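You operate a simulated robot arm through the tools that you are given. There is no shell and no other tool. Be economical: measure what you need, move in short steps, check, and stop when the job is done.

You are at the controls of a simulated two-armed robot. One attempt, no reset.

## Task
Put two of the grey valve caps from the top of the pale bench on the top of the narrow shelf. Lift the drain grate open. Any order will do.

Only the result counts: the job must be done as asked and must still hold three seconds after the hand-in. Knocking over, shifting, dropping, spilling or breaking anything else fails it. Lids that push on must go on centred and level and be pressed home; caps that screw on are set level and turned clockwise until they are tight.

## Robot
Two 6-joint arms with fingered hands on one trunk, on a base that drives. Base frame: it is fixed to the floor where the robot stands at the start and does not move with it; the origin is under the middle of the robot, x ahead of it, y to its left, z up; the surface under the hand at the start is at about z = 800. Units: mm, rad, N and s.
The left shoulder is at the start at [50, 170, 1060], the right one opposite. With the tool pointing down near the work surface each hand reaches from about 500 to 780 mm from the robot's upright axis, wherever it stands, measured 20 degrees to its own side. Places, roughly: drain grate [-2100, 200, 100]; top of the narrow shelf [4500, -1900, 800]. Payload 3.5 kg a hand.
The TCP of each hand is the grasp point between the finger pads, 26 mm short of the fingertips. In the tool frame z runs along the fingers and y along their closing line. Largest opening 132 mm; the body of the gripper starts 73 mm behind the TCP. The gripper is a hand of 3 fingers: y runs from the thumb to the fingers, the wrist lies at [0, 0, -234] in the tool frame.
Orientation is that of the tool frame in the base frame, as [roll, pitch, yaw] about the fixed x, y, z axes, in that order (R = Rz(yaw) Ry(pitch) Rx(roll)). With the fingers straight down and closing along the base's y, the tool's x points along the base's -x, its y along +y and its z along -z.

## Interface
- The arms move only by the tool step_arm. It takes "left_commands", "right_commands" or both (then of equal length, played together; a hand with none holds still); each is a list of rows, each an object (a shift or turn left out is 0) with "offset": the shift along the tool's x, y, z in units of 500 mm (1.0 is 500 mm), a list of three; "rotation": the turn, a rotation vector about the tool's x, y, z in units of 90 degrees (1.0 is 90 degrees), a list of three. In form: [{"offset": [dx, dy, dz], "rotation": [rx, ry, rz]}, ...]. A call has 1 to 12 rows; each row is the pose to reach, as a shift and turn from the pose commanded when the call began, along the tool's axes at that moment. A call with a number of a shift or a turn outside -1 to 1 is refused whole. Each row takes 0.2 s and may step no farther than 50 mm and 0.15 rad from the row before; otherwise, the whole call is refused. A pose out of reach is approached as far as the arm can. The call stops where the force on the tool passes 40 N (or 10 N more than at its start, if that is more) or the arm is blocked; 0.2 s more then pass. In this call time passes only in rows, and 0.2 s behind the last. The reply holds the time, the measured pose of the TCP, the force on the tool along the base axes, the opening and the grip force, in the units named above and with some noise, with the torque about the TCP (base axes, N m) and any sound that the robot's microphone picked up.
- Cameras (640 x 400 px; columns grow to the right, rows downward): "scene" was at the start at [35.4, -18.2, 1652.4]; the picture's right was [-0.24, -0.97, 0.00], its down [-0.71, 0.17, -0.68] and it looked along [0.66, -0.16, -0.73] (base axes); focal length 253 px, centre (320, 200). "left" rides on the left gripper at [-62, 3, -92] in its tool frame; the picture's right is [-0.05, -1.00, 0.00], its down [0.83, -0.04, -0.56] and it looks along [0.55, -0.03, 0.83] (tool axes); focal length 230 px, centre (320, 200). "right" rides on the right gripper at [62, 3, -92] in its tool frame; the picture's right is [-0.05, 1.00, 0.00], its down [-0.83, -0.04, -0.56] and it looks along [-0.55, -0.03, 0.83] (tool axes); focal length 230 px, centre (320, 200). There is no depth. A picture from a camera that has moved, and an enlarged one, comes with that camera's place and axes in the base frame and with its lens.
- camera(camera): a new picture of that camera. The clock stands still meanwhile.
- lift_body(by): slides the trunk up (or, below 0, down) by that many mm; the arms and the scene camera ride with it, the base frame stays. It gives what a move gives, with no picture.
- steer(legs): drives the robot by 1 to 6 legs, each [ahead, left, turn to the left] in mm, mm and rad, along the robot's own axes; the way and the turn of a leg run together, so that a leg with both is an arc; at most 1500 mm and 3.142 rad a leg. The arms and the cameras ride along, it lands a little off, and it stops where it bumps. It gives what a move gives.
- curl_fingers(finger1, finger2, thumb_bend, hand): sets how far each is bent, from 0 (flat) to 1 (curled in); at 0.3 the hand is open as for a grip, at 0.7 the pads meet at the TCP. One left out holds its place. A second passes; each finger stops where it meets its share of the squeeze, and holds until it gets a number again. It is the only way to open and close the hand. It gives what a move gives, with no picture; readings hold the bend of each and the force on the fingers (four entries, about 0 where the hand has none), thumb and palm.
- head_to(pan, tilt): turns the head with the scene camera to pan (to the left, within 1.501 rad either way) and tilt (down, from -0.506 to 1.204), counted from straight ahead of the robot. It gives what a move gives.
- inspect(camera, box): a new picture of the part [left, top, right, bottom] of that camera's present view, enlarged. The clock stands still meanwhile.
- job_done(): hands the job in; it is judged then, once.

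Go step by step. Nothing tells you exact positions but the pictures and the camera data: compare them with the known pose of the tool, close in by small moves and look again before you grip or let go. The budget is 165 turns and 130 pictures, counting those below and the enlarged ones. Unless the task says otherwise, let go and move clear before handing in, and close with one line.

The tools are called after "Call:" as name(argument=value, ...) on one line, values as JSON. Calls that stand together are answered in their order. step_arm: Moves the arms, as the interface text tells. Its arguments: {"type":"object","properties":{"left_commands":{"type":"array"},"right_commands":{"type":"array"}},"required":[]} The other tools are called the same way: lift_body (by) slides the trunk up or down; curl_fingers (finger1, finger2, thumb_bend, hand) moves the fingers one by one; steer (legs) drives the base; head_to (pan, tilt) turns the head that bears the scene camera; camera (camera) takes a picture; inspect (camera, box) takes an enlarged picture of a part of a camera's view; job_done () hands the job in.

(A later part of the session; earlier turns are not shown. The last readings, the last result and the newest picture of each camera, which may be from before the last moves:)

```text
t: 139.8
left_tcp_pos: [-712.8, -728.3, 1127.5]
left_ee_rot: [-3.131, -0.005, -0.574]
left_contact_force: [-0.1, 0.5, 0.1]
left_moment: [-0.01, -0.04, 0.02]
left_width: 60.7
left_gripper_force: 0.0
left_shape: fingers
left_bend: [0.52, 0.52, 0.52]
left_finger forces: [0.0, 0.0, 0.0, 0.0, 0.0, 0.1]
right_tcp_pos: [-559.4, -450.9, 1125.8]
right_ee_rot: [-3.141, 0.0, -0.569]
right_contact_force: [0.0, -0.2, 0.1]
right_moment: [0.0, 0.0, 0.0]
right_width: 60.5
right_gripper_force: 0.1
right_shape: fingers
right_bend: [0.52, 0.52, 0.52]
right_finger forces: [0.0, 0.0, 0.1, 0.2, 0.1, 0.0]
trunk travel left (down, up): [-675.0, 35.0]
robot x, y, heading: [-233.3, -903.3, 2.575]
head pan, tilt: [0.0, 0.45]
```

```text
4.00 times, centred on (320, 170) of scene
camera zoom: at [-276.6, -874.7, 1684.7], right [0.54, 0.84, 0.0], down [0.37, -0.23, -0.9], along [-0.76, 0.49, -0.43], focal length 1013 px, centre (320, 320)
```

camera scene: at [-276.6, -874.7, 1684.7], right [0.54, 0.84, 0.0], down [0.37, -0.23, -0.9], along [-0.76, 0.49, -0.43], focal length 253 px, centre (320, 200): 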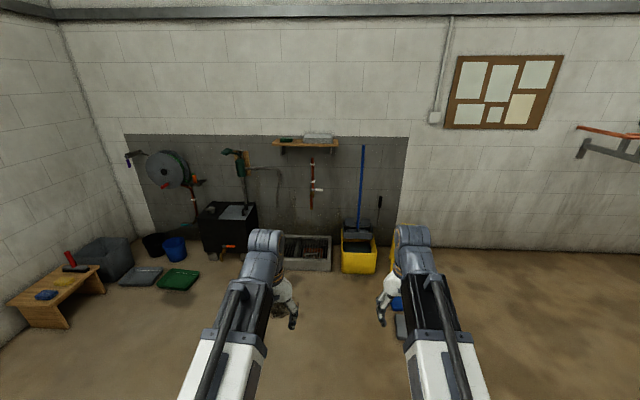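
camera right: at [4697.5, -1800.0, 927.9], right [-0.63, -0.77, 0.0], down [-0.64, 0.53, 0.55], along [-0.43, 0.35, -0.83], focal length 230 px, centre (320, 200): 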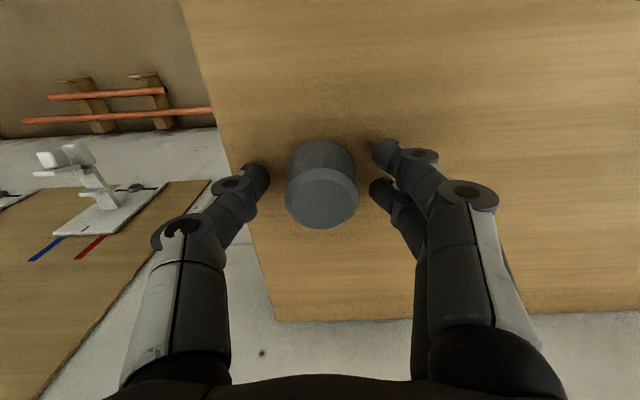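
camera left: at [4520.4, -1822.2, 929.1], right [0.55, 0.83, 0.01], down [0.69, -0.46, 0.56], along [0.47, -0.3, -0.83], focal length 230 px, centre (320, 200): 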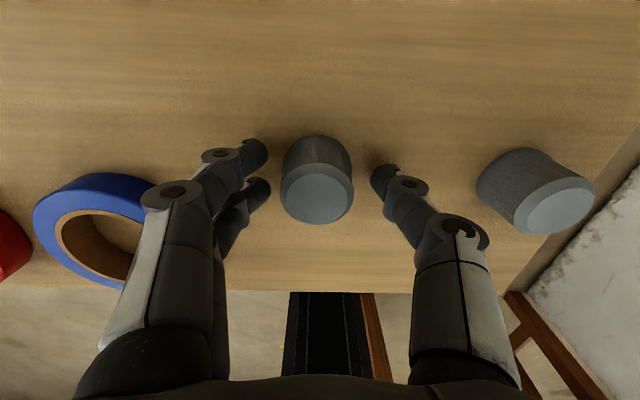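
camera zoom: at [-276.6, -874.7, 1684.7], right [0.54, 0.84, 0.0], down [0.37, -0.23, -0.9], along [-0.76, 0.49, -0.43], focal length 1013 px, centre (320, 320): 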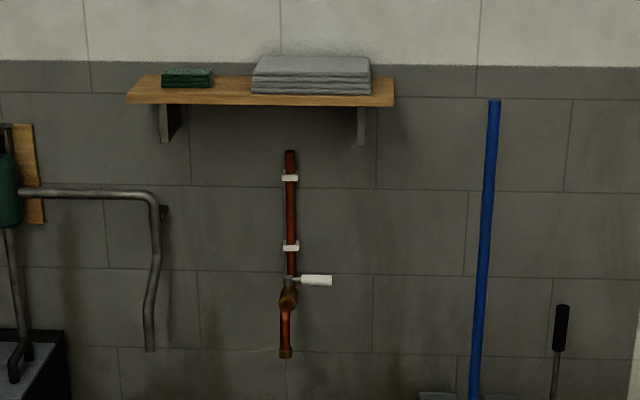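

The grate is in the low trough at pixel (310,250). Enlarging.

Call:
inspect(camera="scene", box=[260, 220, 356, 280])

```text
6.67 times, centred on (308, 250) of scene
camera zoom: at [-276.6, -874.7, 1684.7], right [0.54, 0.84, 0.0], down [0.37, -0.23, -0.9], along [-0.76, 0.49, -0.43], focal length 1688 px, centre (400, -133)
```

zoom: 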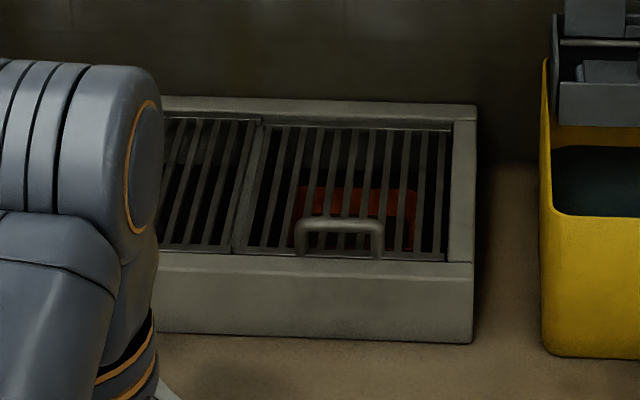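

The right grate panel has a bar handle near its front edge, at about (-1958,110,170), and hinges at the wall. I'll move closer, square to the wall, then look down.

Call:
steer(legs=[[0, 0, -0.055], [780, 220, 0]])

Call:
step_arm(left_commands=[{"offset": [0, 0.08, 0]}, {"offset": [0, 0.16, 0]}, {"offset": [0, 0.24, 0]}], right_commands=[{"offset": [0, -0.08, 0]}, {"offset": [0, -0.16, 0]}, {"offset": [0, -0.16, 0]}])

Call:
head_to(pan=-0.1, tilt=0.8)

Call:
camera(camera="scene")

```text
t: 144.6
left_tcp_pos: [-1466.1, -415.5, 1126.3]
left_ee_rot: [-3.133, -0.005, -0.633]
left_contact_force: [-0.1, -0.4, -0.5]
left_moment: [0.0, -0.01, 0.0]
left_width: 60.4
left_gripper_force: 0.1
left_shape: fingers
left_bend: [0.52, 0.52, 0.52]
left_finger forces: [0.0, 0.1, 0.0, 0.1, 0.0, 0.0]
right_tcp_pos: [-1298.0, -148.5, 1126.6]
right_ee_rot: [3.14, 0.0, -0.628]
right_contact_force: [-1.1, 0.1, -0.4]
right_moment: [0.02, -0.05, 0.01]
right_width: 60.5
right_gripper_force: 0.0
right_shape: fingers
right_bend: [0.52, 0.52, 0.52]
right_finger forces: [0.0, 0.1, 0.0, 0.1, 0.0, 0.0]
trunk travel left (down, up): [-675.0, 35.0]
robot x, y, heading: [-994.4, -621.3, 2.512]
head pan, tilt: [0.0, 0.45]
```

```text
t: 145.4
left_tcp_pos: [-1538.1, -513.5, 1126.3]
left_ee_rot: [-3.132, -0.003, -0.634]
left_contact_force: [1.1, 0.1, -0.6]
left_moment: [0.01, -0.01, -0.01]
left_width: 60.6
left_gripper_force: 0.0
left_shape: fingers
left_bend: [0.52, 0.52, 0.52]
left_finger forces: [0.0, 0.0, 0.0, 0.0, 0.0, 0.0]
right_tcp_pos: [-1250.6, -82.7, 1126.3]
right_ee_rot: [3.141, -0.001, -0.629]
right_contact_force: [-0.2, 0.3, 0.2]
right_moment: [-0.02, 0.01, -0.01]
right_width: 60.3
right_gripper_force: 0.1
right_shape: fingers
right_bend: [0.52, 0.52, 0.52]
right_finger forces: [0.0, 0.1, 0.0, 0.0, 0.1, 0.0]
trunk travel left (down, up): [-675.0, 35.0]
robot x, y, heading: [-994.7, -623.8, 2.512]
head pan, tilt: [0.0, 0.45]
```

```text
t: 146.2
left_tcp_pos: [-1536.5, -512.3, 1125.5]
left_ee_rot: [-3.131, -0.004, -0.634]
left_contact_force: [-0.5, -0.6, 0.1]
left_moment: [0.0, -0.01, 0.0]
left_width: 60.6
left_gripper_force: 0.0
left_shape: fingers
left_bend: [0.52, 0.52, 0.52]
left_finger forces: [0.0, 0.0, 0.1, 0.1, 0.0, 0.0]
right_tcp_pos: [-1249.3, -84.6, 1126.7]
right_ee_rot: [-3.141, 0.0, -0.628]
right_contact_force: [1.0, 0.0, -0.2]
right_moment: [-0.01, 0.02, -0.02]
right_width: 60.8
right_gripper_force: 0.0
right_shape: fingers
right_bend: [0.52, 0.52, 0.52]
right_finger forces: [0.0, 0.1, 0.0, 0.0, 0.1, 0.0]
trunk travel left (down, up): [-675.0, 35.0]
robot x, y, heading: [-996.9, -623.0, 2.514]
head pan, tilt: [-0.099, 0.799]
```

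```text
79 pictures are left
camera scene: at [-1025.7, -589.9, 1654.3], right [0.67, 0.75, 0.0], down [0.53, -0.48, -0.7], along [-0.52, 0.46, -0.72], focal length 253 px, centre (320, 200)
```

scene: 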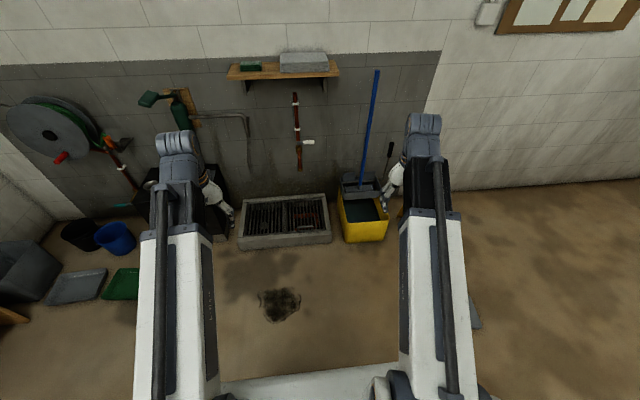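

Call:
inspect(camera="scene", box=[230, 185, 342, 255])

```text
5.71 times, centred on (286, 220) of scene
camera zoom: at [-1025.7, -589.9, 1654.3], right [0.67, 0.75, 0.0], down [0.53, -0.48, -0.7], along [-0.52, 0.46, -0.72], focal length 1447 px, centre (514, 86)
```

zoom: 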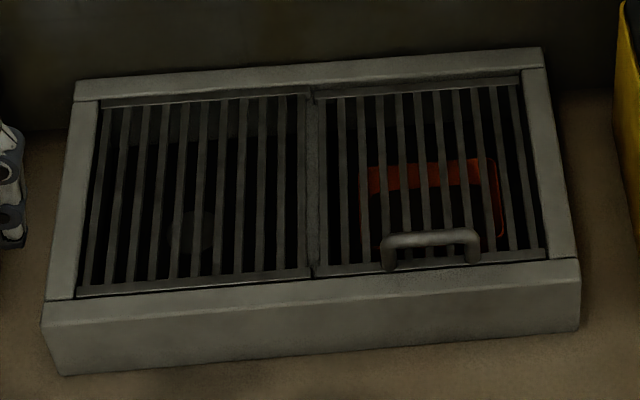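

The handle bar is about 120 mm long and runs parallel to the wall, at roughly (-1958,87,~180). I'll rotate the right hand 90° so it closes across the bar, and drive into position.

Call:
step_arm(right_commands=[{"offset": [0, 0.027, 0], "rotation": [0, 0, 0.0909]}, {"offset": [0, 0.053, 0], "rotation": [0, 0, 0.1818]}, {"offset": [0, 0.08, 0], "rotation": [0, 0, 0.2727]}, {"offset": [0, 0.107, 0], "rotation": [0, 0, 0.3636]}, {"offset": [0, 0.134, 0], "rotation": [0, 0, 0.4545]}, {"offset": [0, 0.16, 0], "rotation": [0, 0, 0.5454]}, {"offset": [0, 0.187, 0], "rotation": [0, 0, 0.6363]}, {"offset": [0, 0.214, 0], "rotation": [0, 0, 0.7272]}, {"offset": [0, 0.24, 0], "rotation": [0, 0, 0.8181]}, {"offset": [0, 0.267, 0], "rotation": [0, 0, 0.909]}, {"offset": [0, 0.294, 0], "rotation": [0, 0, 1.0]}])

Call:
steer(legs=[[500, 117, 0]])

Call:
head_to(pan=-0.15, tilt=0.95)

Call:
camera(camera="scene")

```text
t: 148.6
left_tcp_pos: [-1536.6, -511.9, 1124.8]
left_ee_rot: [-3.133, -0.004, -0.634]
left_contact_force: [0.1, 0.2, 0.1]
left_moment: [0.0, -0.03, 0.01]
left_width: 60.6
left_gripper_force: 0.0
left_shape: fingers
left_bend: [0.52, 0.52, 0.52]
left_finger forces: [0.1, 0.1, 0.1, 0.1, 0.1, 0.1]
right_tcp_pos: [-1336.1, -204.3, 1127.8]
right_ee_rot: [-3.141, -0.001, -2.204]
right_contact_force: [-0.8, -0.9, -0.9]
right_moment: [-0.01, 0.0, 0.05]
right_width: 60.6
right_gripper_force: 0.1
right_shape: fingers
right_bend: [0.52, 0.52, 0.52]
right_finger forces: [0.0, 0.1, 0.1, 0.0, 0.0, 0.1]
trunk travel left (down, up): [-675.0, 35.0]
robot x, y, heading: [-997.1, -619.3, 2.509]
head pan, tilt: [-0.099, 0.799]
```

```text
t: 151.6
left_tcp_pos: [-2007.6, -312.4, 1125.0]
left_ee_rot: [-3.133, -0.006, -0.638]
left_contact_force: [-0.5, 0.2, 0.3]
left_moment: [-0.01, -0.03, -0.01]
left_width: 61.0
left_gripper_force: 0.2
left_shape: fingers
left_bend: [0.52, 0.52, 0.52]
left_finger forces: [0.0, 0.0, 0.1, 0.1, 0.0, 0.1]
right_tcp_pos: [-1805.3, -2.3, 1125.7]
right_ee_rot: [-3.14, -0.001, -2.206]
right_contact_force: [0.5, 0.6, 0.1]
right_moment: [-0.02, -0.01, 0.02]
right_width: 60.6
right_gripper_force: 0.1
right_shape: fingers
right_bend: [0.52, 0.52, 0.52]
right_finger forces: [0.0, 0.0, 0.1, 0.1, 0.0, 0.0]
trunk travel left (down, up): [-675.0, 35.0]
robot x, y, heading: [-1466.9, -419.9, 2.506]
head pan, tilt: [-0.099, 0.799]
```

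```text
t: 152.3
left_tcp_pos: [-2006.8, -310.6, 1125.8]
left_ee_rot: [-3.134, -0.004, -0.64]
left_contact_force: [0.4, -0.2, -0.5]
left_moment: [-0.02, -0.01, 0.02]
left_width: 60.6
left_gripper_force: 0.0
left_shape: fingers
left_bend: [0.52, 0.52, 0.52]
left_finger forces: [0.1, 0.0, 0.1, 0.1, 0.1, 0.0]
right_tcp_pos: [-1804.1, -3.0, 1126.6]
right_ee_rot: [3.142, 0.001, -2.204]
right_contact_force: [0.1, 0.1, -0.3]
right_moment: [0.01, 0.0, -0.01]
right_width: 60.5
right_gripper_force: 0.1
right_shape: fingers
right_bend: [0.52, 0.52, 0.52]
right_finger forces: [0.0, 0.0, 0.1, 0.0, 0.1, 0.1]
trunk travel left (down, up): [-675.0, 35.0]
robot x, y, heading: [-1468.0, -419.3, 2.508]
head pan, tilt: [-0.15, 0.949]
```

```text
77 pictures are left
camera scene: at [-1487.5, -393.7, 1642.7], right [0.71, 0.71, 0.0], down [0.57, -0.57, -0.58], along [-0.41, 0.41, -0.81], focal length 253 px, centre (320, 200)
```

scene: 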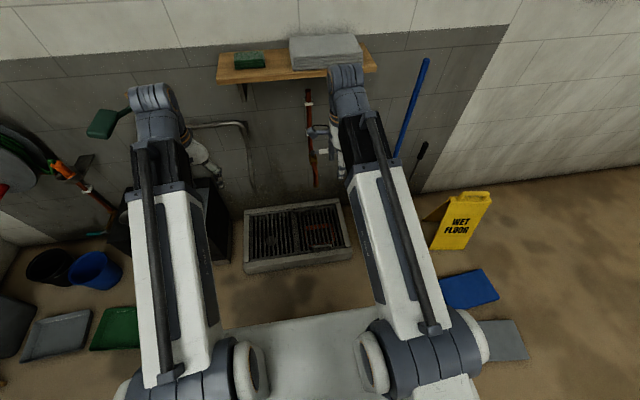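

Call:
inspect(camera="scene", box=[240, 190, 360, 265])

```text
5.33 times, centred on (300, 228) of scene
camera zoom: at [-1487.5, -393.7, 1642.7], right [0.71, 0.71, 0.0], down [0.57, -0.57, -0.58], along [-0.41, 0.41, -0.81], focal length 1350 px, centre (427, 53)
```

zoom: 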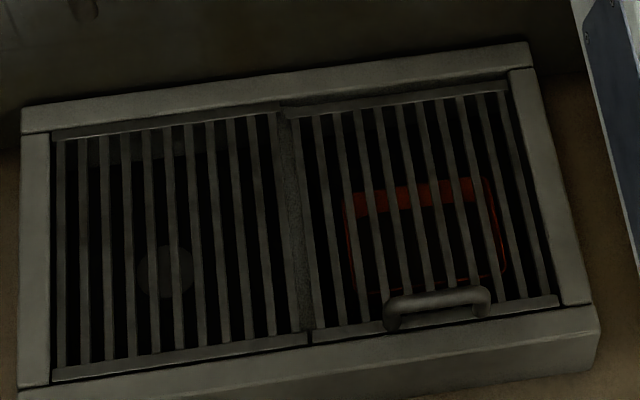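

Handle estimate is (-1963,98,~175). Driving 85 mm ahead, lowering the trunk, and looking with the right hand camera.

Call:
steer(legs=[[85, 0, 0]])

Call:
lift_body(by=-500)

Call:
camera(camera="right")

Call:
camera(camera="scene")

```text
t: 153.4
left_tcp_pos: [-2076.9, -259.7, 1124.9]
left_ee_rot: [-3.133, -0.007, -0.639]
left_contact_force: [0.1, 0.4, 0.5]
left_moment: [-0.04, -0.02, 0.04]
left_width: 60.8
left_gripper_force: 0.1
left_shape: fingers
left_bend: [0.52, 0.52, 0.52]
left_finger forces: [0.0, 0.0, 0.1, 0.1, 0.0, 0.0]
right_tcp_pos: [-1874.9, 47.7, 1125.9]
right_ee_rot: [-3.139, 0.0, -2.204]
right_contact_force: [0.1, -0.2, 0.1]
right_moment: [-0.02, -0.01, -0.01]
right_width: 60.6
right_gripper_force: 0.1
right_shape: fingers
right_bend: [0.52, 0.52, 0.52]
right_finger forces: [0.1, 0.0, 0.1, 0.0, 0.1, 0.0]
trunk travel left (down, up): [-675.0, 35.0]
robot x, y, heading: [-1536.9, -372.1, 2.504]
head pan, tilt: [-0.15, 0.949]
```

```text
refused: -500 is not a number from -400 to 400
```

```text
75 pictures are left
camera right: at [-1914.2, 0.1, 1217.3], right [-0.77, 0.63, 0.0], down [0.53, 0.64, 0.56], along [0.35, 0.43, -0.83], focal length 230 px, centre (320, 200)
```

right: 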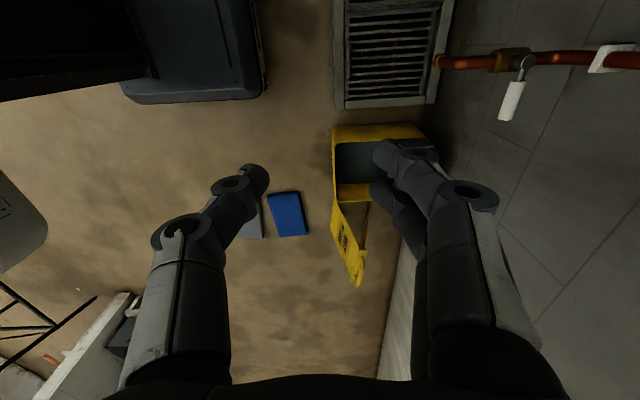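

```text
74 pictures are left
camera scene: at [-1558.0, -341.8, 1642.6], right [0.71, 0.71, 0.0], down [0.58, -0.58, -0.58], along [-0.41, 0.41, -0.81], focal length 253 px, centre (320, 200)
```

scene: 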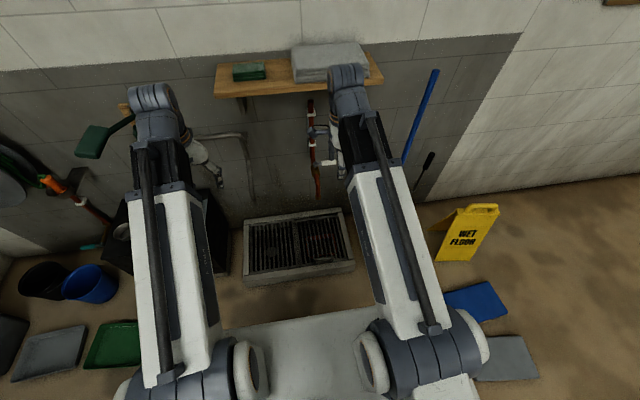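

The trunk moves at most 400 mm per call. Lowering 400 and checking.

Call:
lift_body(by=-400)

Call:
camera(camera="right")

Call:
camera(camera="scene")

Call:
camera(camera="left")

```text
t: 157.2
left_tcp_pos: [-2074.9, -259.9, 724.4]
left_ee_rot: [-3.133, -0.004, -0.639]
left_contact_force: [-0.3, 0.4, -0.1]
left_moment: [-0.01, 0.02, 0.02]
left_width: 60.7
left_gripper_force: 0.2
left_shape: fingers
left_bend: [0.52, 0.52, 0.52]
left_finger forces: [0.0, 0.0, 0.1, 0.1, 0.1, 0.1]
right_tcp_pos: [-1872.7, 46.8, 725.9]
right_ee_rot: [3.14, -0.001, -2.202]
right_contact_force: [0.7, -0.4, 0.8]
right_moment: [0.03, -0.02, 0.01]
right_width: 60.6
right_gripper_force: 0.1
right_shape: fingers
right_bend: [0.52, 0.52, 0.52]
right_finger forces: [0.1, 0.1, 0.0, 0.0, 0.0, 0.0]
trunk travel left (down, up): [-275.0, 435.0]
robot x, y, heading: [-1534.7, -370.2, 2.505]
head pan, tilt: [-0.15, 0.949]
```

```text
73 pictures are left
camera right: at [-1913.0, -0.8, 818.1], right [-0.77, 0.63, 0.0], down [0.53, 0.64, 0.56], along [0.35, 0.43, -0.83], focal length 230 px, centre (320, 200)
```

right: 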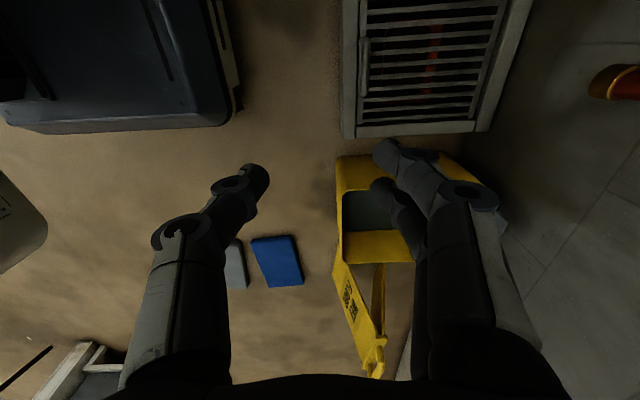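

```text
72 pictures are left
camera scene: at [-1556.3, -343.0, 1242.7], right [0.71, 0.71, 0.0], down [0.58, -0.57, -0.58], along [-0.41, 0.41, -0.81], focal length 253 px, centre (320, 200)
```

scene: 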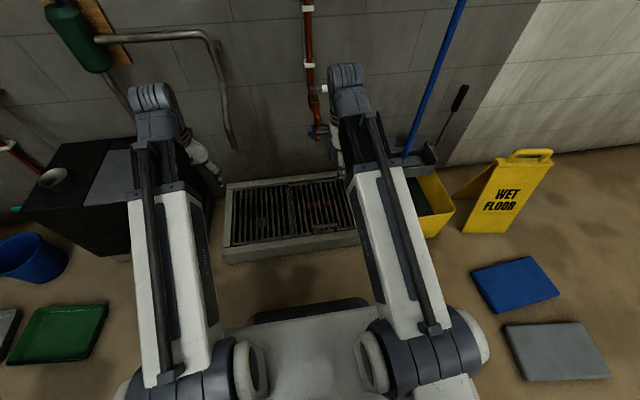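

```text
71 pictures are left
camera left: at [-2126.1, -227.1, 817.3], right [0.55, 0.83, 0.01], down [0.69, -0.46, 0.56], along [0.47, -0.3, -0.83], focal length 230 px, centre (320, 200)
```

left: 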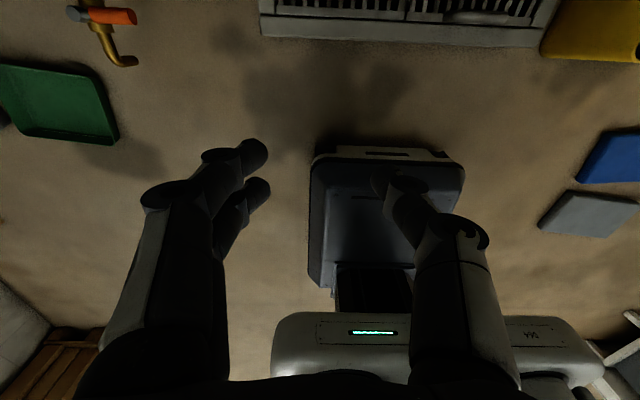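

The handle re-measures at about (-1969,101). Lowering the trunk another 235 mm.

Call:
lift_body(by=-235)

Call:
camera(camera="right")

Call:
camera(camera="scene")

```text
t: 159.7
left_tcp_pos: [-2075.8, -260.6, 490.9]
left_ee_rot: [-3.131, -0.004, -0.638]
left_contact_force: [0.0, 1.2, 0.5]
left_moment: [0.01, 0.03, -0.01]
left_width: 60.8
left_gripper_force: 0.2
left_shape: fingers
left_bend: [0.52, 0.52, 0.52]
left_finger forces: [0.0, 0.0, 0.1, 0.0, 0.0, 0.0]
right_tcp_pos: [-1873.3, 47.6, 491.7]
right_ee_rot: [3.141, 0.001, -2.204]
right_contact_force: [-0.7, -0.7, -0.1]
right_moment: [-0.01, 0.0, 0.03]
right_width: 60.6
right_gripper_force: 0.0
right_shape: fingers
right_bend: [0.52, 0.52, 0.52]
right_finger forces: [0.0, 0.1, 0.0, 0.0, 0.0, 0.1]
trunk travel left (down, up): [-40.0, 670.0]
robot x, y, heading: [-1537.1, -372.5, 2.505]
head pan, tilt: [-0.15, 0.949]
```

```text
70 pictures are left
camera right: at [-1913.0, -0.8, 583.1], right [-0.77, 0.63, 0.0], down [0.53, 0.64, 0.56], along [0.35, 0.43, -0.83], focal length 230 px, centre (320, 200)
```

right: 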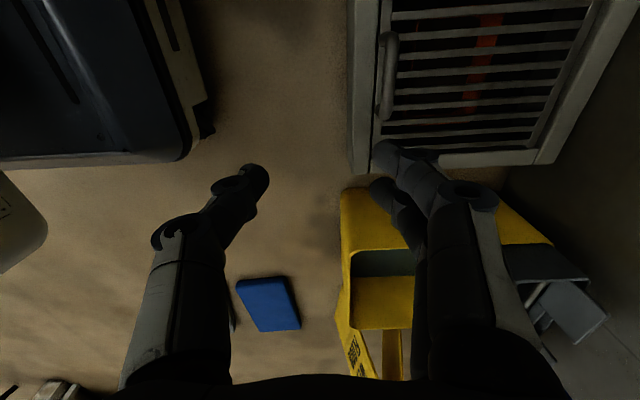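

```text
69 pictures are left
camera scene: at [-1556.3, -343.0, 1007.7], right [0.71, 0.71, 0.0], down [0.58, -0.57, -0.58], along [-0.41, 0.41, -0.81], focal length 253 px, centre (320, 200)
```

scene: 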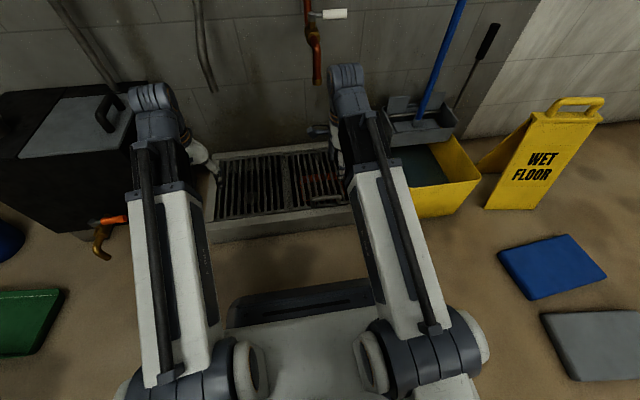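

Moving the right hand above the handle and down to z≈300.

Call:
step_arm(right_commands=[{"offset": [0.007, 0.043, 0.076]}, {"offset": [0.014, 0.087, 0.152]}, {"offset": [0.022, 0.13, 0.228]}, {"offset": [0.029, 0.174, 0.304]}, {"offset": [0.036, 0.217, 0.38]}])

Call:
camera(camera="right")

Call:
camera(camera="scene")

```text
t: 160.9
left_tcp_pos: [-2075.0, -259.3, 490.5]
left_ee_rot: [-3.132, -0.003, -0.64]
left_contact_force: [0.6, -1.4, -0.5]
left_moment: [0.02, -0.01, 0.0]
left_width: 60.4
left_gripper_force: 0.0
left_shape: fingers
left_bend: [0.52, 0.52, 0.52]
left_finger forces: [0.1, 0.0, 0.0, 0.0, 0.0, 0.0]
right_tcp_pos: [-1971.6, 98.6, 301.2]
right_ee_rot: [-3.14, 0.001, -2.206]
right_contact_force: [0.2, -0.6, 0.9]
right_moment: [0.01, -0.02, -0.03]
right_width: 60.4
right_gripper_force: 0.0
right_shape: fingers
right_bend: [0.52, 0.52, 0.52]
right_finger forces: [0.0, 0.0, 0.0, 0.1, 0.1, 0.0]
trunk travel left (down, up): [-40.0, 670.0]
robot x, y, heading: [-1534.3, -374.4, 2.509]
head pan, tilt: [-0.15, 0.949]
```

```text
68 pictures are left
camera right: at [-2011.6, 50.2, 392.5], right [-0.77, 0.63, 0.0], down [0.53, 0.64, 0.56], along [0.35, 0.43, -0.83], focal length 230 px, centre (320, 200)
```

right: 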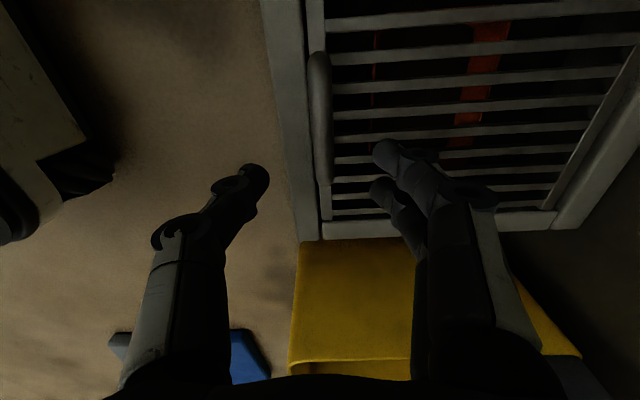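

```text
67 pictures are left
camera scene: at [-1556.2, -343.0, 1007.7], right [0.71, 0.71, 0.0], down [0.58, -0.57, -0.58], along [-0.41, 0.41, -0.81], focal length 253 px, centre (320, 200)
```

scene: 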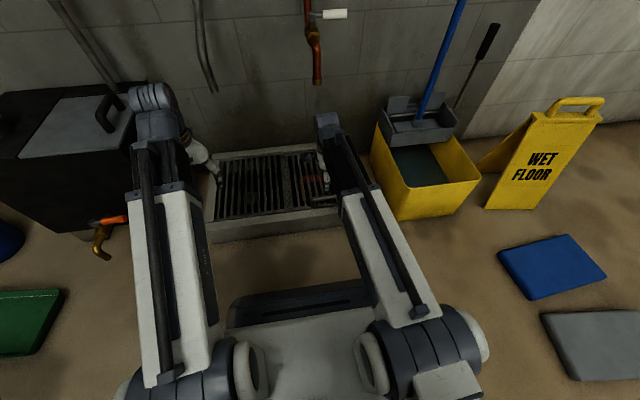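

Aligned over the bar, which is at z≈190 and runs along the tool x axis. Descending with the hand half open.

Call:
step_arm(right_commands=[{"offset": [0.006, 0.002, 0.08]}, {"offset": [0.006, 0.002, 0.15]}, {"offset": [0.006, 0.002, 0.19]}])

Call:
camera(camera="right")

```text
t: 161.7
left_tcp_pos: [-2076.0, -261.0, 490.7]
left_ee_rot: [-3.133, -0.004, -0.638]
left_contact_force: [-0.8, -0.5, 1.0]
left_moment: [-0.02, -0.03, -0.04]
left_width: 60.7
left_gripper_force: 0.1
left_shape: fingers
left_bend: [0.52, 0.52, 0.52]
left_finger forces: [0.0, 0.0, 0.0, 0.0, 0.0, 0.1]
right_tcp_pos: [-1974.8, 97.4, 206.5]
right_ee_rot: [-3.139, -0.001, -2.204]
right_contact_force: [-1.0, 0.1, 0.2]
right_moment: [0.01, 0.01, 0.0]
right_width: 60.8
right_gripper_force: 0.0
right_shape: fingers
right_bend: [0.52, 0.52, 0.52]
right_finger forces: [0.0, 0.0, 0.0, 0.0, 0.0, 0.0]
trunk travel left (down, up): [-40.0, 670.0]
robot x, y, heading: [-1531.5, -373.3, 2.502]
head pan, tilt: [-0.15, 0.949]
```

```text
66 pictures are left
camera right: at [-2013.6, 48.4, 298.1], right [-0.77, 0.63, 0.0], down [0.53, 0.64, 0.56], along [0.35, 0.43, -0.83], focal length 230 px, centre (320, 200)
```

right: 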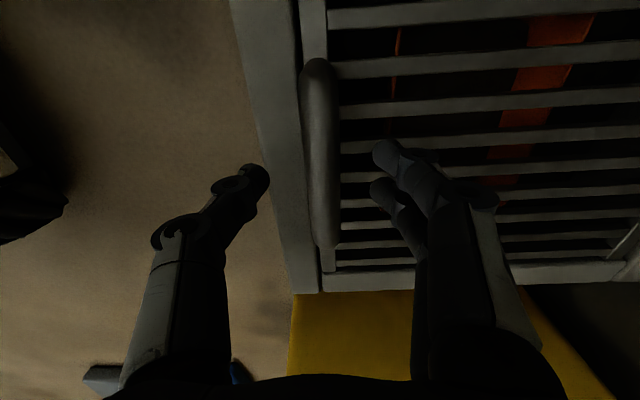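

Centred. Lowering to about 176 and closing gently.

Call:
step_arm(right_commands=[{"offset": [0, 0, 0.03]}, {"offset": [0, 0, 0.05]}, {"offset": [0, 0, 0.06]}])

Call:
curl_fingers(hand="right", finger1=0.6, finger2=0.6, thumb_bend=0.6)

Call:
camera(camera="right")

```text
t: 162.5
left_tcp_pos: [-2076.3, -260.9, 491.0]
left_ee_rot: [-3.132, -0.002, -0.639]
left_contact_force: [-0.3, 0.2, -0.2]
left_moment: [0.0, -0.02, 0.02]
left_width: 60.4
left_gripper_force: 0.2
left_shape: fingers
left_bend: [0.52, 0.52, 0.52]
left_finger forces: [0.1, 0.0, 0.1, 0.0, 0.0, 0.0]
right_tcp_pos: [-1973.7, 95.3, 176.1]
right_ee_rot: [-3.141, 0.0, -2.204]
right_contact_force: [-0.4, 0.0, 0.7]
right_moment: [-0.01, -0.01, -0.01]
right_width: 60.8
right_gripper_force: 0.1
right_shape: fingers
right_bend: [0.52, 0.52, 0.52]
right_finger forces: [0.0, 0.1, 0.1, 0.0, 0.0, 0.1]
trunk travel left (down, up): [-40.0, 670.0]
robot x, y, heading: [-1535.2, -373.5, 2.508]
head pan, tilt: [-0.15, 0.949]
```

```text
t: 163.5
left_tcp_pos: [-2076.3, -261.5, 490.0]
left_ee_rot: [-3.134, -0.003, -0.638]
left_contact_force: [-0.4, 0.1, -0.2]
left_moment: [-0.03, 0.01, 0.01]
left_width: 60.9
left_gripper_force: 0.0
left_shape: fingers
left_bend: [0.52, 0.52, 0.52]
left_finger forces: [0.0, 0.1, 0.1, 0.1, 0.0, 0.0]
right_tcp_pos: [-1973.5, 96.4, 176.5]
right_ee_rot: [3.141, -0.001, -2.203]
right_contact_force: [0.0, 0.3, 0.3]
right_moment: [0.0, 0.0, 0.0]
right_width: 35.5
right_gripper_force: 0.0
right_shape: fingers
right_bend: [0.6, 0.6, 0.6]
right_finger forces: [0.0, 0.0, 0.0, 0.0, 0.0, 0.1]
trunk travel left (down, up): [-40.0, 670.0]
robot x, y, heading: [-1531.1, -367.5, 2.502]
head pan, tilt: [-0.15, 0.949]
```

```text
65 pictures are left
camera right: at [-2013.6, 47.7, 268.2], right [-0.77, 0.63, 0.0], down [0.53, 0.64, 0.56], along [0.35, 0.43, -0.83], focal length 230 px, centre (320, 200)
```

right: 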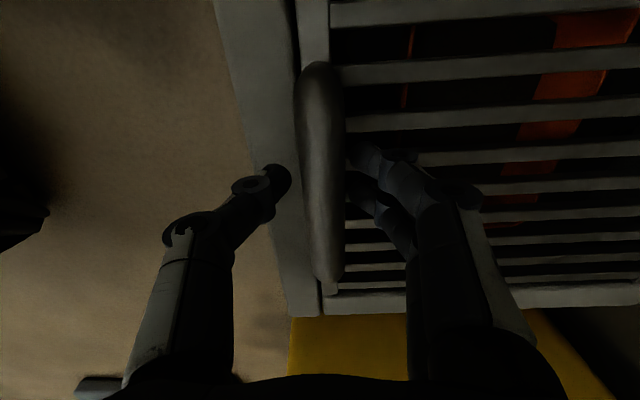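

Call:
curl_fingers(hand="right", finger1=0.75, finger2=0.75, thumb_bend=0.75)

Call:
camera(camera="right")

```text
t: 164.5
left_tcp_pos: [-2074.9, -260.6, 490.0]
left_ee_rot: [-3.134, -0.005, -0.638]
left_contact_force: [-0.1, -0.2, 0.1]
left_moment: [-0.02, -0.03, -0.01]
left_width: 60.4
left_gripper_force: 0.1
left_shape: fingers
left_bend: [0.52, 0.52, 0.52]
left_finger forces: [0.1, 0.1, 0.0, 0.0, 0.1, 0.0]
right_tcp_pos: [-1973.8, 96.1, 176.0]
right_ee_rot: [3.141, -0.001, -2.204]
right_contact_force: [-4.8, 3.0, -4.9]
right_moment: [0.04, 0.05, 0.01]
right_width: 12.6
right_gripper_force: 12.3
right_shape: fingers
right_bend: [0.71, 0.71, 0.69]
right_finger forces: [7.7, 7.9, 0.0, 0.0, 9.2, 0.0]
trunk travel left (down, up): [-40.0, 670.0]
robot x, y, heading: [-1532.9, -371.9, 2.507]
head pan, tilt: [-0.15, 0.949]
```

```text
64 pictures are left
camera right: at [-2013.8, 47.8, 268.0], right [-0.77, 0.63, 0.0], down [0.53, 0.64, 0.56], along [0.35, 0.43, -0.83], focal length 230 px, centre (320, 200)
```

right: 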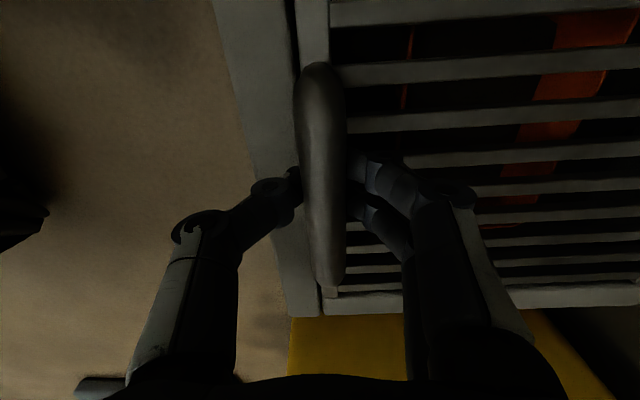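

The bar is gripped. Starting the lift along the hinge arc (radius about 300 mm), small first.

Call:
step_arm(right_commands=[{"offset": [0, 0.003, -0.026]}, {"offset": [0, 0.0076, -0.052]}, {"offset": [0, 0.013, -0.078]}, {"offset": [0, 0.0196, -0.103]}])

Call:
camera(camera="scene")

```text
t: 165.5
left_tcp_pos: [-2076.2, -259.4, 489.8]
left_ee_rot: [-3.132, -0.004, -0.638]
left_contact_force: [-1.0, -0.2, 0.6]
left_moment: [0.01, 0.0, 0.0]
left_width: 60.6
left_gripper_force: 0.2
left_shape: fingers
left_bend: [0.52, 0.52, 0.52]
left_finger forces: [0.1, 0.0, 0.1, 0.0, 0.0, 0.1]
right_tcp_pos: [-1981.7, 103.1, 228.1]
right_ee_rot: [-3.14, -0.001, -2.204]
right_contact_force: [-10.9, 4.8, -7.7]
right_moment: [0.07, 0.08, 0.01]
right_width: 11.6
right_gripper_force: 12.3
right_shape: fingers
right_bend: [0.71, 0.71, 0.72]
right_finger forces: [9.6, 9.8, 0.0, 0.1, 6.1, 0.1]
trunk travel left (down, up): [-40.0, 670.0]
robot x, y, heading: [-1531.8, -372.2, 2.504]
head pan, tilt: [-0.15, 0.949]
```

```text
63 pictures are left
camera scene: at [-1556.8, -342.6, 1007.6], right [0.71, 0.71, 0.0], down [0.58, -0.57, -0.58], along [-0.41, 0.41, -0.81], focal length 253 px, centre (320, 200)
```

scene: 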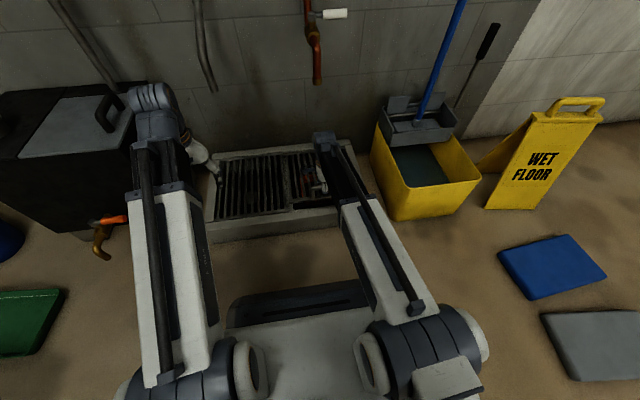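

Call:
camera(camera="right")

Call:
inspect(camera="scene", box=[200, 130, 360, 230])

```text
62 pictures are left
camera right: at [-2022.0, 53.9, 319.4], right [-0.77, 0.63, 0.0], down [0.53, 0.64, 0.56], along [0.35, 0.43, -0.83], focal length 230 px, centre (320, 200)
```

right: 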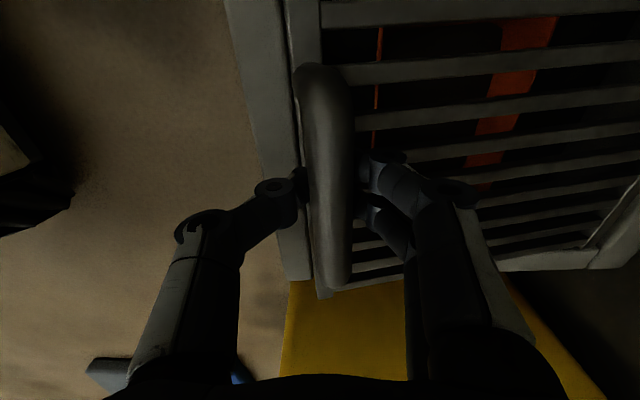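

```text
4.00 times, centred on (280, 180) of scene
camera zoom: at [-1556.8, -342.6, 1007.6], right [0.71, 0.71, 0.0], down [0.58, -0.57, -0.58], along [-0.41, 0.41, -0.81], focal length 1013 px, centre (480, 280)
```

zoom: 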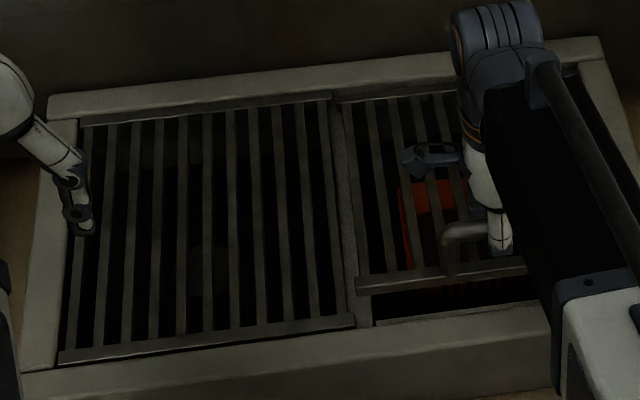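

The panel is lifting. Continuing the arc to about 30°.

Call:
step_arm(right_commands=[{"offset": [0, 0.009, -0.021]}, {"offset": [0, 0.018, -0.042]}, {"offset": [0, 0.029, -0.066]}, {"offset": [0, 0.039, -0.088]}, {"offset": [0, 0.051, -0.11]}, {"offset": [0, 0.063, -0.131]}, {"offset": [0, 0.077, -0.152]}, {"offset": [0, 0.092, -0.173]}])

Call:
camera(camera="right")

Call:
camera(camera="scene")

```text
t: 167.3
left_tcp_pos: [-2075.6, -260.5, 490.3]
left_ee_rot: [-3.131, -0.005, -0.637]
left_contact_force: [0.8, -1.4, -0.3]
left_moment: [0.0, 0.01, 0.0]
left_width: 60.5
left_gripper_force: 0.1
left_shape: fingers
left_bend: [0.52, 0.52, 0.52]
left_finger forces: [0.1, 0.0, 0.0, 0.1, 0.1, 0.0]
right_tcp_pos: [-2020.0, 129.5, 312.8]
right_ee_rot: [-3.139, 0.0, -2.204]
right_contact_force: [-9.0, 2.9, -10.4]
right_moment: [-0.04, -0.02, 0.06]
right_width: 8.8
right_gripper_force: 11.3
right_shape: fingers
right_bend: [0.71, 0.71, 0.72]
right_finger forces: [8.6, 8.9, 0.0, 0.0, 4.8, 0.0]
trunk travel left (down, up): [-40.0, 670.0]
robot x, y, heading: [-1534.0, -371.6, 2.506]
head pan, tilt: [-0.15, 0.949]
```

```text
60 pictures are left
camera right: at [-2058.7, 80.7, 405.5], right [-0.77, 0.63, 0.0], down [0.53, 0.64, 0.56], along [0.35, 0.43, -0.83], focal length 230 px, centre (320, 200)
```

right: 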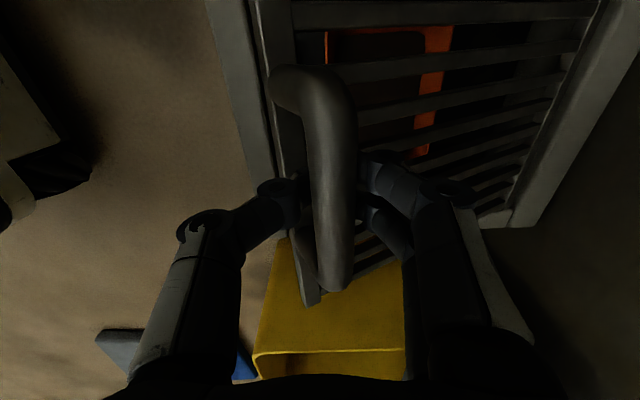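

```text
59 pictures are left
camera scene: at [-1556.9, -342.5, 1007.6], right [0.71, 0.71, 0.0], down [0.58, -0.58, -0.58], along [-0.41, 0.41, -0.81], focal length 253 px, centre (320, 200)
```

scene: 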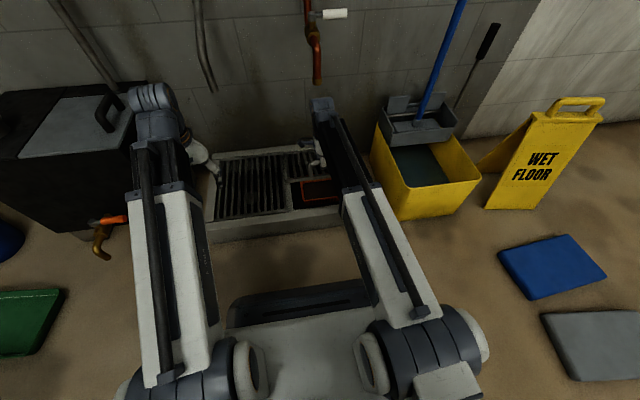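

About 30° now. Tightening the hook of the fingers and continuing to about 55°.

Call:
curl_fingers(hand="right", finger1=0.85, finger2=0.85, thumb_bend=0.85)

Call:
step_arm(right_commands=[{"offset": [0, 0.016, -0.02]}, {"offset": [0, 0.032, -0.039]}, {"offset": [0, 0.049, -0.057]}, {"offset": [0, 0.067, -0.074]}, {"offset": [0, 0.086, -0.091]}, {"offset": [0, 0.105, -0.107]}, {"offset": [0, 0.125, -0.122]}, {"offset": [0, 0.146, -0.136]}, {"offset": [0, 0.168, -0.149]}, {"offset": [0, 0.189, -0.161]}])

Call:
camera(camera="right")

Call:
camera(camera="scene")

```text
t: 168.3
left_tcp_pos: [-2075.6, -259.8, 490.5]
left_ee_rot: [-3.134, -0.005, -0.639]
left_contact_force: [0.0, -0.1, 0.2]
left_moment: [-0.02, 0.01, -0.01]
left_width: 60.6
left_gripper_force: 0.1
left_shape: fingers
left_bend: [0.52, 0.52, 0.52]
left_finger forces: [0.1, 0.1, 0.0, 0.0, 0.0, 0.0]
right_tcp_pos: [-2019.5, 129.5, 313.4]
right_ee_rot: [-3.14, 0.0, -2.204]
right_contact_force: [-14.0, 6.3, -15.0]
right_moment: [-0.04, -0.09, 0.03]
right_width: 2.8
right_gripper_force: 20.4
right_shape: fingers
right_bend: [0.73, 0.73, 0.77]
right_finger forces: [13.5, 13.4, 0.0, 0.0, 13.2, 0.0]
trunk travel left (down, up): [-40.0, 670.0]
robot x, y, heading: [-1537.8, -374.8, 2.507]
head pan, tilt: [-0.15, 0.949]
```

```text
t: 170.0
left_tcp_pos: [-2076.9, -260.3, 489.4]
left_ee_rot: [-3.131, -0.006, -0.638]
left_contact_force: [0.1, -0.6, 0.3]
left_moment: [-0.03, 0.0, -0.02]
left_width: 60.6
left_gripper_force: 0.0
left_shape: fingers
left_bend: [0.52, 0.52, 0.52]
left_finger forces: [0.1, 0.0, 0.0, 0.0, 0.0, 0.1]
right_tcp_pos: [-2065.7, 162.8, 372.0]
right_ee_rot: [3.141, 0.0, -2.203]
right_contact_force: [-11.9, 7.3, -23.4]
right_moment: [-0.2, -0.2, 0.01]
right_width: 1.2
right_gripper_force: 22.1
right_shape: fingers
right_bend: [0.74, 0.74, 0.78]
right_finger forces: [15.1, 14.9, 0.0, 0.1, 13.4, 0.1]
right hand out of reach, approached as far as the arm can: row 7, 8
trunk travel left (down, up): [-40.0, 670.0]
robot x, y, heading: [-1537.3, -374.3, 2.503]
head pan, tilt: [-0.15, 0.949]
stopped in row 8 (right hand): the force on the tool passed its limit at 43 N (the readings are from after the stop); the commanded pose is now the measured one
```

```text
58 pictures are left
camera right: at [-2104.9, 114.5, 464.0], right [-0.77, 0.63, 0.0], down [0.53, 0.64, 0.55], along [0.35, 0.43, -0.83], focal length 230 px, centre (320, 200)
```

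right: 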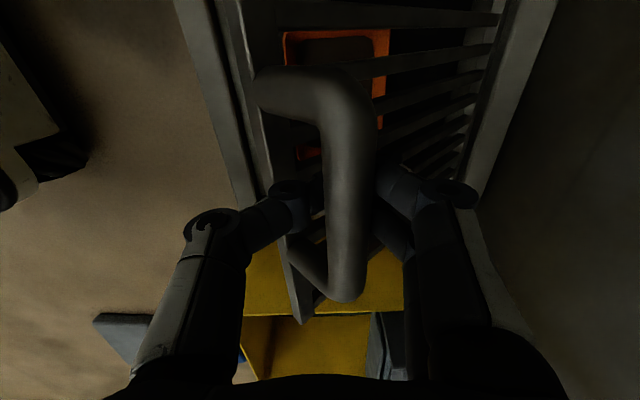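

```text
57 pictures are left
camera scene: at [-1557.9, -341.6, 1007.6], right [0.71, 0.71, 0.0], down [0.58, -0.58, -0.58], along [-0.41, 0.41, -0.81], focal length 253 px, centre (320, 200)
```

scene: 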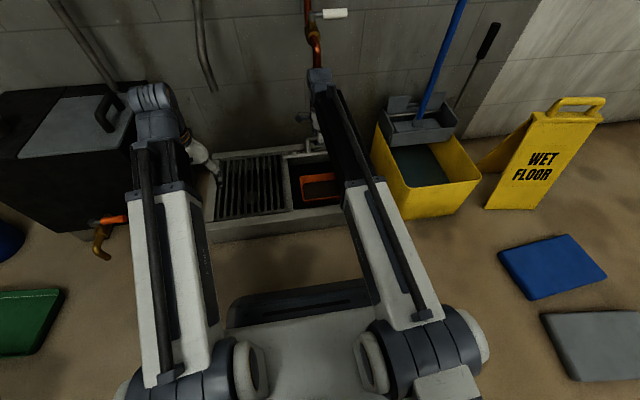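

The panel is about 45–50° open and the right arm is at its reach, with the wall tap (z≈550) just ahead of its wrist. I'll hold it here, make a fist with the left hand pointing forward, and push the panel over from its underside.

Call:
curl_fingers(hand="left", finger1=0.95, finger2=0.95, thumb_bend=0.8)

Call:
step_arm(left_commands=[{"offset": [-0.031, -0.005, 0.015], "rotation": [0, -0.0833, 0]}, {"offset": [-0.063, -0.009, 0.03], "rotation": [0, -0.1667, 0]}, {"offset": [-0.094, -0.014, 0.045], "rotation": [0, -0.25, 0]}, {"offset": [-0.125, -0.019, 0.06], "rotation": [0, -0.3333, 0]}, {"offset": [-0.157, -0.023, 0.075], "rotation": [0, -0.4167, 0]}, {"offset": [-0.188, -0.028, 0.09], "rotation": [0, -0.5, 0]}, {"offset": [-0.219, -0.033, 0.105], "rotation": [0, -0.5833, 0]}, {"offset": [-0.251, -0.037, 0.12], "rotation": [0, -0.6667, 0]}, {"offset": [-0.282, -0.042, 0.135], "rotation": [0, -0.75, 0]}, {"offset": [-0.313, -0.047, 0.15], "rotation": [0, -0.8333, 0]}, {"offset": [-0.345, -0.051, 0.165], "rotation": [0, -0.9167, 0]}, {"offset": [-0.376, -0.056, 0.18], "rotation": [0, -1.0, 0]}])

Call:
camera(camera="left")

Call:
camera(camera="scene")

```text
t: 171.0
left_tcp_pos: [-2077.3, -259.9, 490.0]
left_ee_rot: [-3.132, -0.007, -0.638]
left_contact_force: [-0.7, -0.4, 0.3]
left_moment: [0.02, 0.03, -0.01]
left_width: 0.1
left_gripper_force: 0.0
left_shape: fingers
left_bend: [0.79, 0.79, 0.77]
left_finger forces: [0.0, 0.0, 0.0, 0.1, 0.0, 0.0]
right_tcp_pos: [-2065.5, 162.8, 372.8]
right_ee_rot: [-3.141, -0.003, -2.206]
right_contact_force: [-19.3, 10.9, -32.8]
right_moment: [-0.26, -0.36, 0.05]
right_width: 1.5
right_gripper_force: 25.0
right_shape: fingers
right_bend: [0.73, 0.73, 0.78]
right_finger forces: [19.0, 18.7, 0.0, 0.0, 12.9, 0.0]
trunk travel left (down, up): [-40.0, 670.0]
robot x, y, heading: [-1534.3, -371.9, 2.503]
head pan, tilt: [-0.15, 0.949]
```

```text
t: 173.6
left_tcp_pos: [-2200.2, -111.1, 397.1]
left_ee_rot: [-3.039, 1.447, -0.621]
left_contact_force: [-0.6, 0.0, 1.0]
left_moment: [-0.03, -0.03, -0.05]
left_width: 0.0
left_gripper_force: 0.0
left_shape: fingers
left_bend: [0.79, 0.79, 0.77]
left_finger forces: [0.1, 0.0, 0.0, 0.1, 0.1, 0.0]
left hand out of reach, approached as far as the arm can: row 4, 5, 6, 7, 8, 9, 10, 11, 12
right_tcp_pos: [-2065.7, 162.0, 373.0]
right_ee_rot: [-3.14, -0.001, -2.204]
right_contact_force: [-19.8, 11.6, -32.5]
right_moment: [-0.22, -0.33, 0.05]
right_width: 1.8
right_gripper_force: 25.2
right_shape: fingers
right_bend: [0.73, 0.73, 0.78]
right_finger forces: [19.1, 18.6, 0.1, 0.0, 12.7, 0.1]
trunk travel left (down, up): [-40.0, 670.0]
robot x, y, heading: [-1536.1, -372.7, 2.504]
head pan, tilt: [-0.15, 0.949]
```

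```text
56 pictures are left
camera left: at [-2138.6, -170.6, 469.3], right [0.65, 0.75, 0.06], down [0.52, -0.39, -0.76], along [-0.54, 0.53, -0.65], focal length 230 px, centre (320, 200)
```

left: 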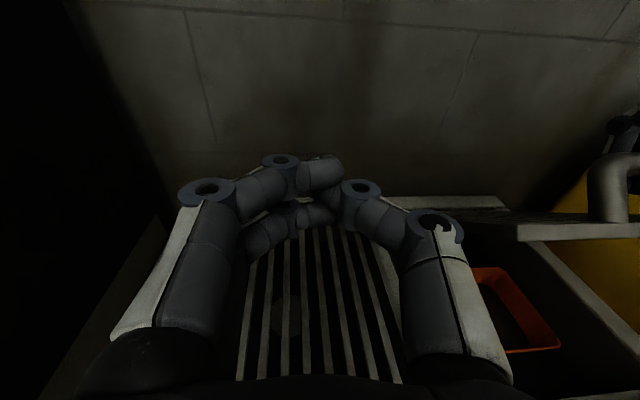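

```text
55 pictures are left
camera scene: at [-1558.4, -341.2, 1007.5], right [0.71, 0.71, 0.0], down [0.58, -0.58, -0.58], along [-0.41, 0.41, -0.81], focal length 253 px, centre (320, 200)
```

scene: 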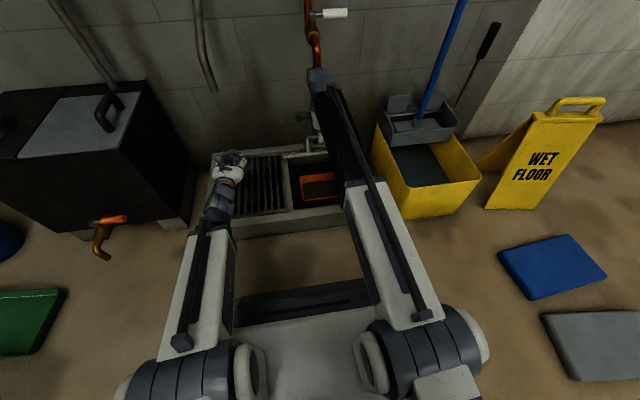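

The left fist is pointing forward, and the panel is at about 46°. Bringing the fist down and under the panel, without touching yet.

Call:
step_arm(left_commands=[{"offset": [0.08, 0, -0.01]}, {"offset": [0.16, 0, -0.02]}, {"offset": [0.24, 0, -0.02]}, {"offset": [0.244, -0.09, -0.02]}, {"offset": [0.244, -0.18, -0.02]}, {"offset": [0.244, -0.27, -0.02]}, {"offset": [0.244, -0.36, -0.02]}, {"offset": [0.244, -0.44, -0.02]}])

Call:
camera(camera="left")

Call:
camera(camera="scene")

```text
t: 175.4
left_tcp_pos: [-2132.4, -35.3, 308.7]
left_ee_rot: [-2.871, 1.421, -0.558]
left_contact_force: [-0.8, -0.2, -0.5]
left_moment: [-0.01, -0.02, 0.01]
left_width: 0.0
left_gripper_force: 0.1
left_shape: fingers
left_bend: [0.79, 0.79, 0.77]
left_finger forces: [0.0, 0.0, 0.0, 0.0, 0.0, 0.1]
left hand out of reach, approached as far as the arm can: row 4, 5, 6, 7, 8
right_tcp_pos: [-2064.5, 162.7, 373.9]
right_ee_rot: [-3.141, 0.0, -2.204]
right_contact_force: [-19.7, 11.6, -33.5]
right_moment: [-0.25, -0.34, 0.07]
right_width: 1.6
right_gripper_force: 25.0
right_shape: fingers
right_bend: [0.73, 0.73, 0.78]
right_finger forces: [18.7, 18.6, 0.0, 0.0, 12.4, 0.0]
trunk travel left (down, up): [-40.0, 670.0]
robot x, y, heading: [-1534.4, -370.8, 2.511]
head pan, tilt: [-0.15, 0.949]
```

```text
54 pictures are left
camera left: at [-2080.0, -99.7, 382.9], right [0.73, 0.68, 0.09], down [0.51, -0.44, -0.74], along [-0.46, 0.58, -0.67], focal length 230 px, centre (320, 200)
```

left: 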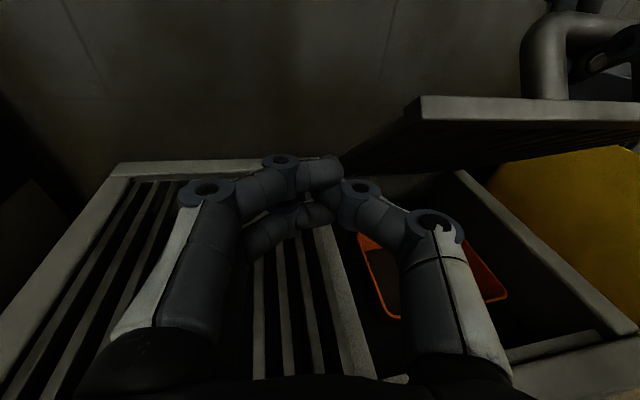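

```text
53 pictures are left
camera scene: at [-1558.4, -341.2, 1007.5], right [0.71, 0.71, 0.0], down [0.58, -0.58, -0.58], along [-0.41, 0.41, -0.81], focal length 253 px, centre (320, 200)
```

scene: 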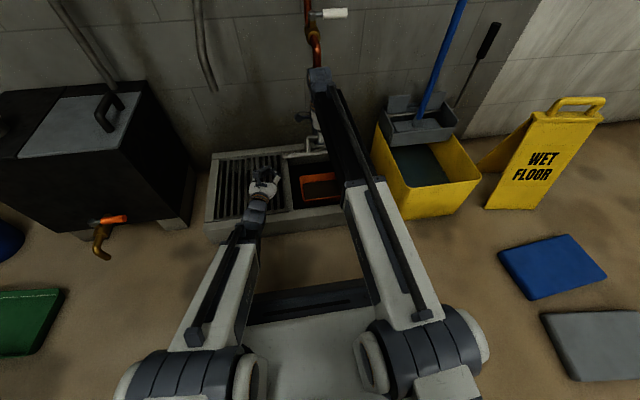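

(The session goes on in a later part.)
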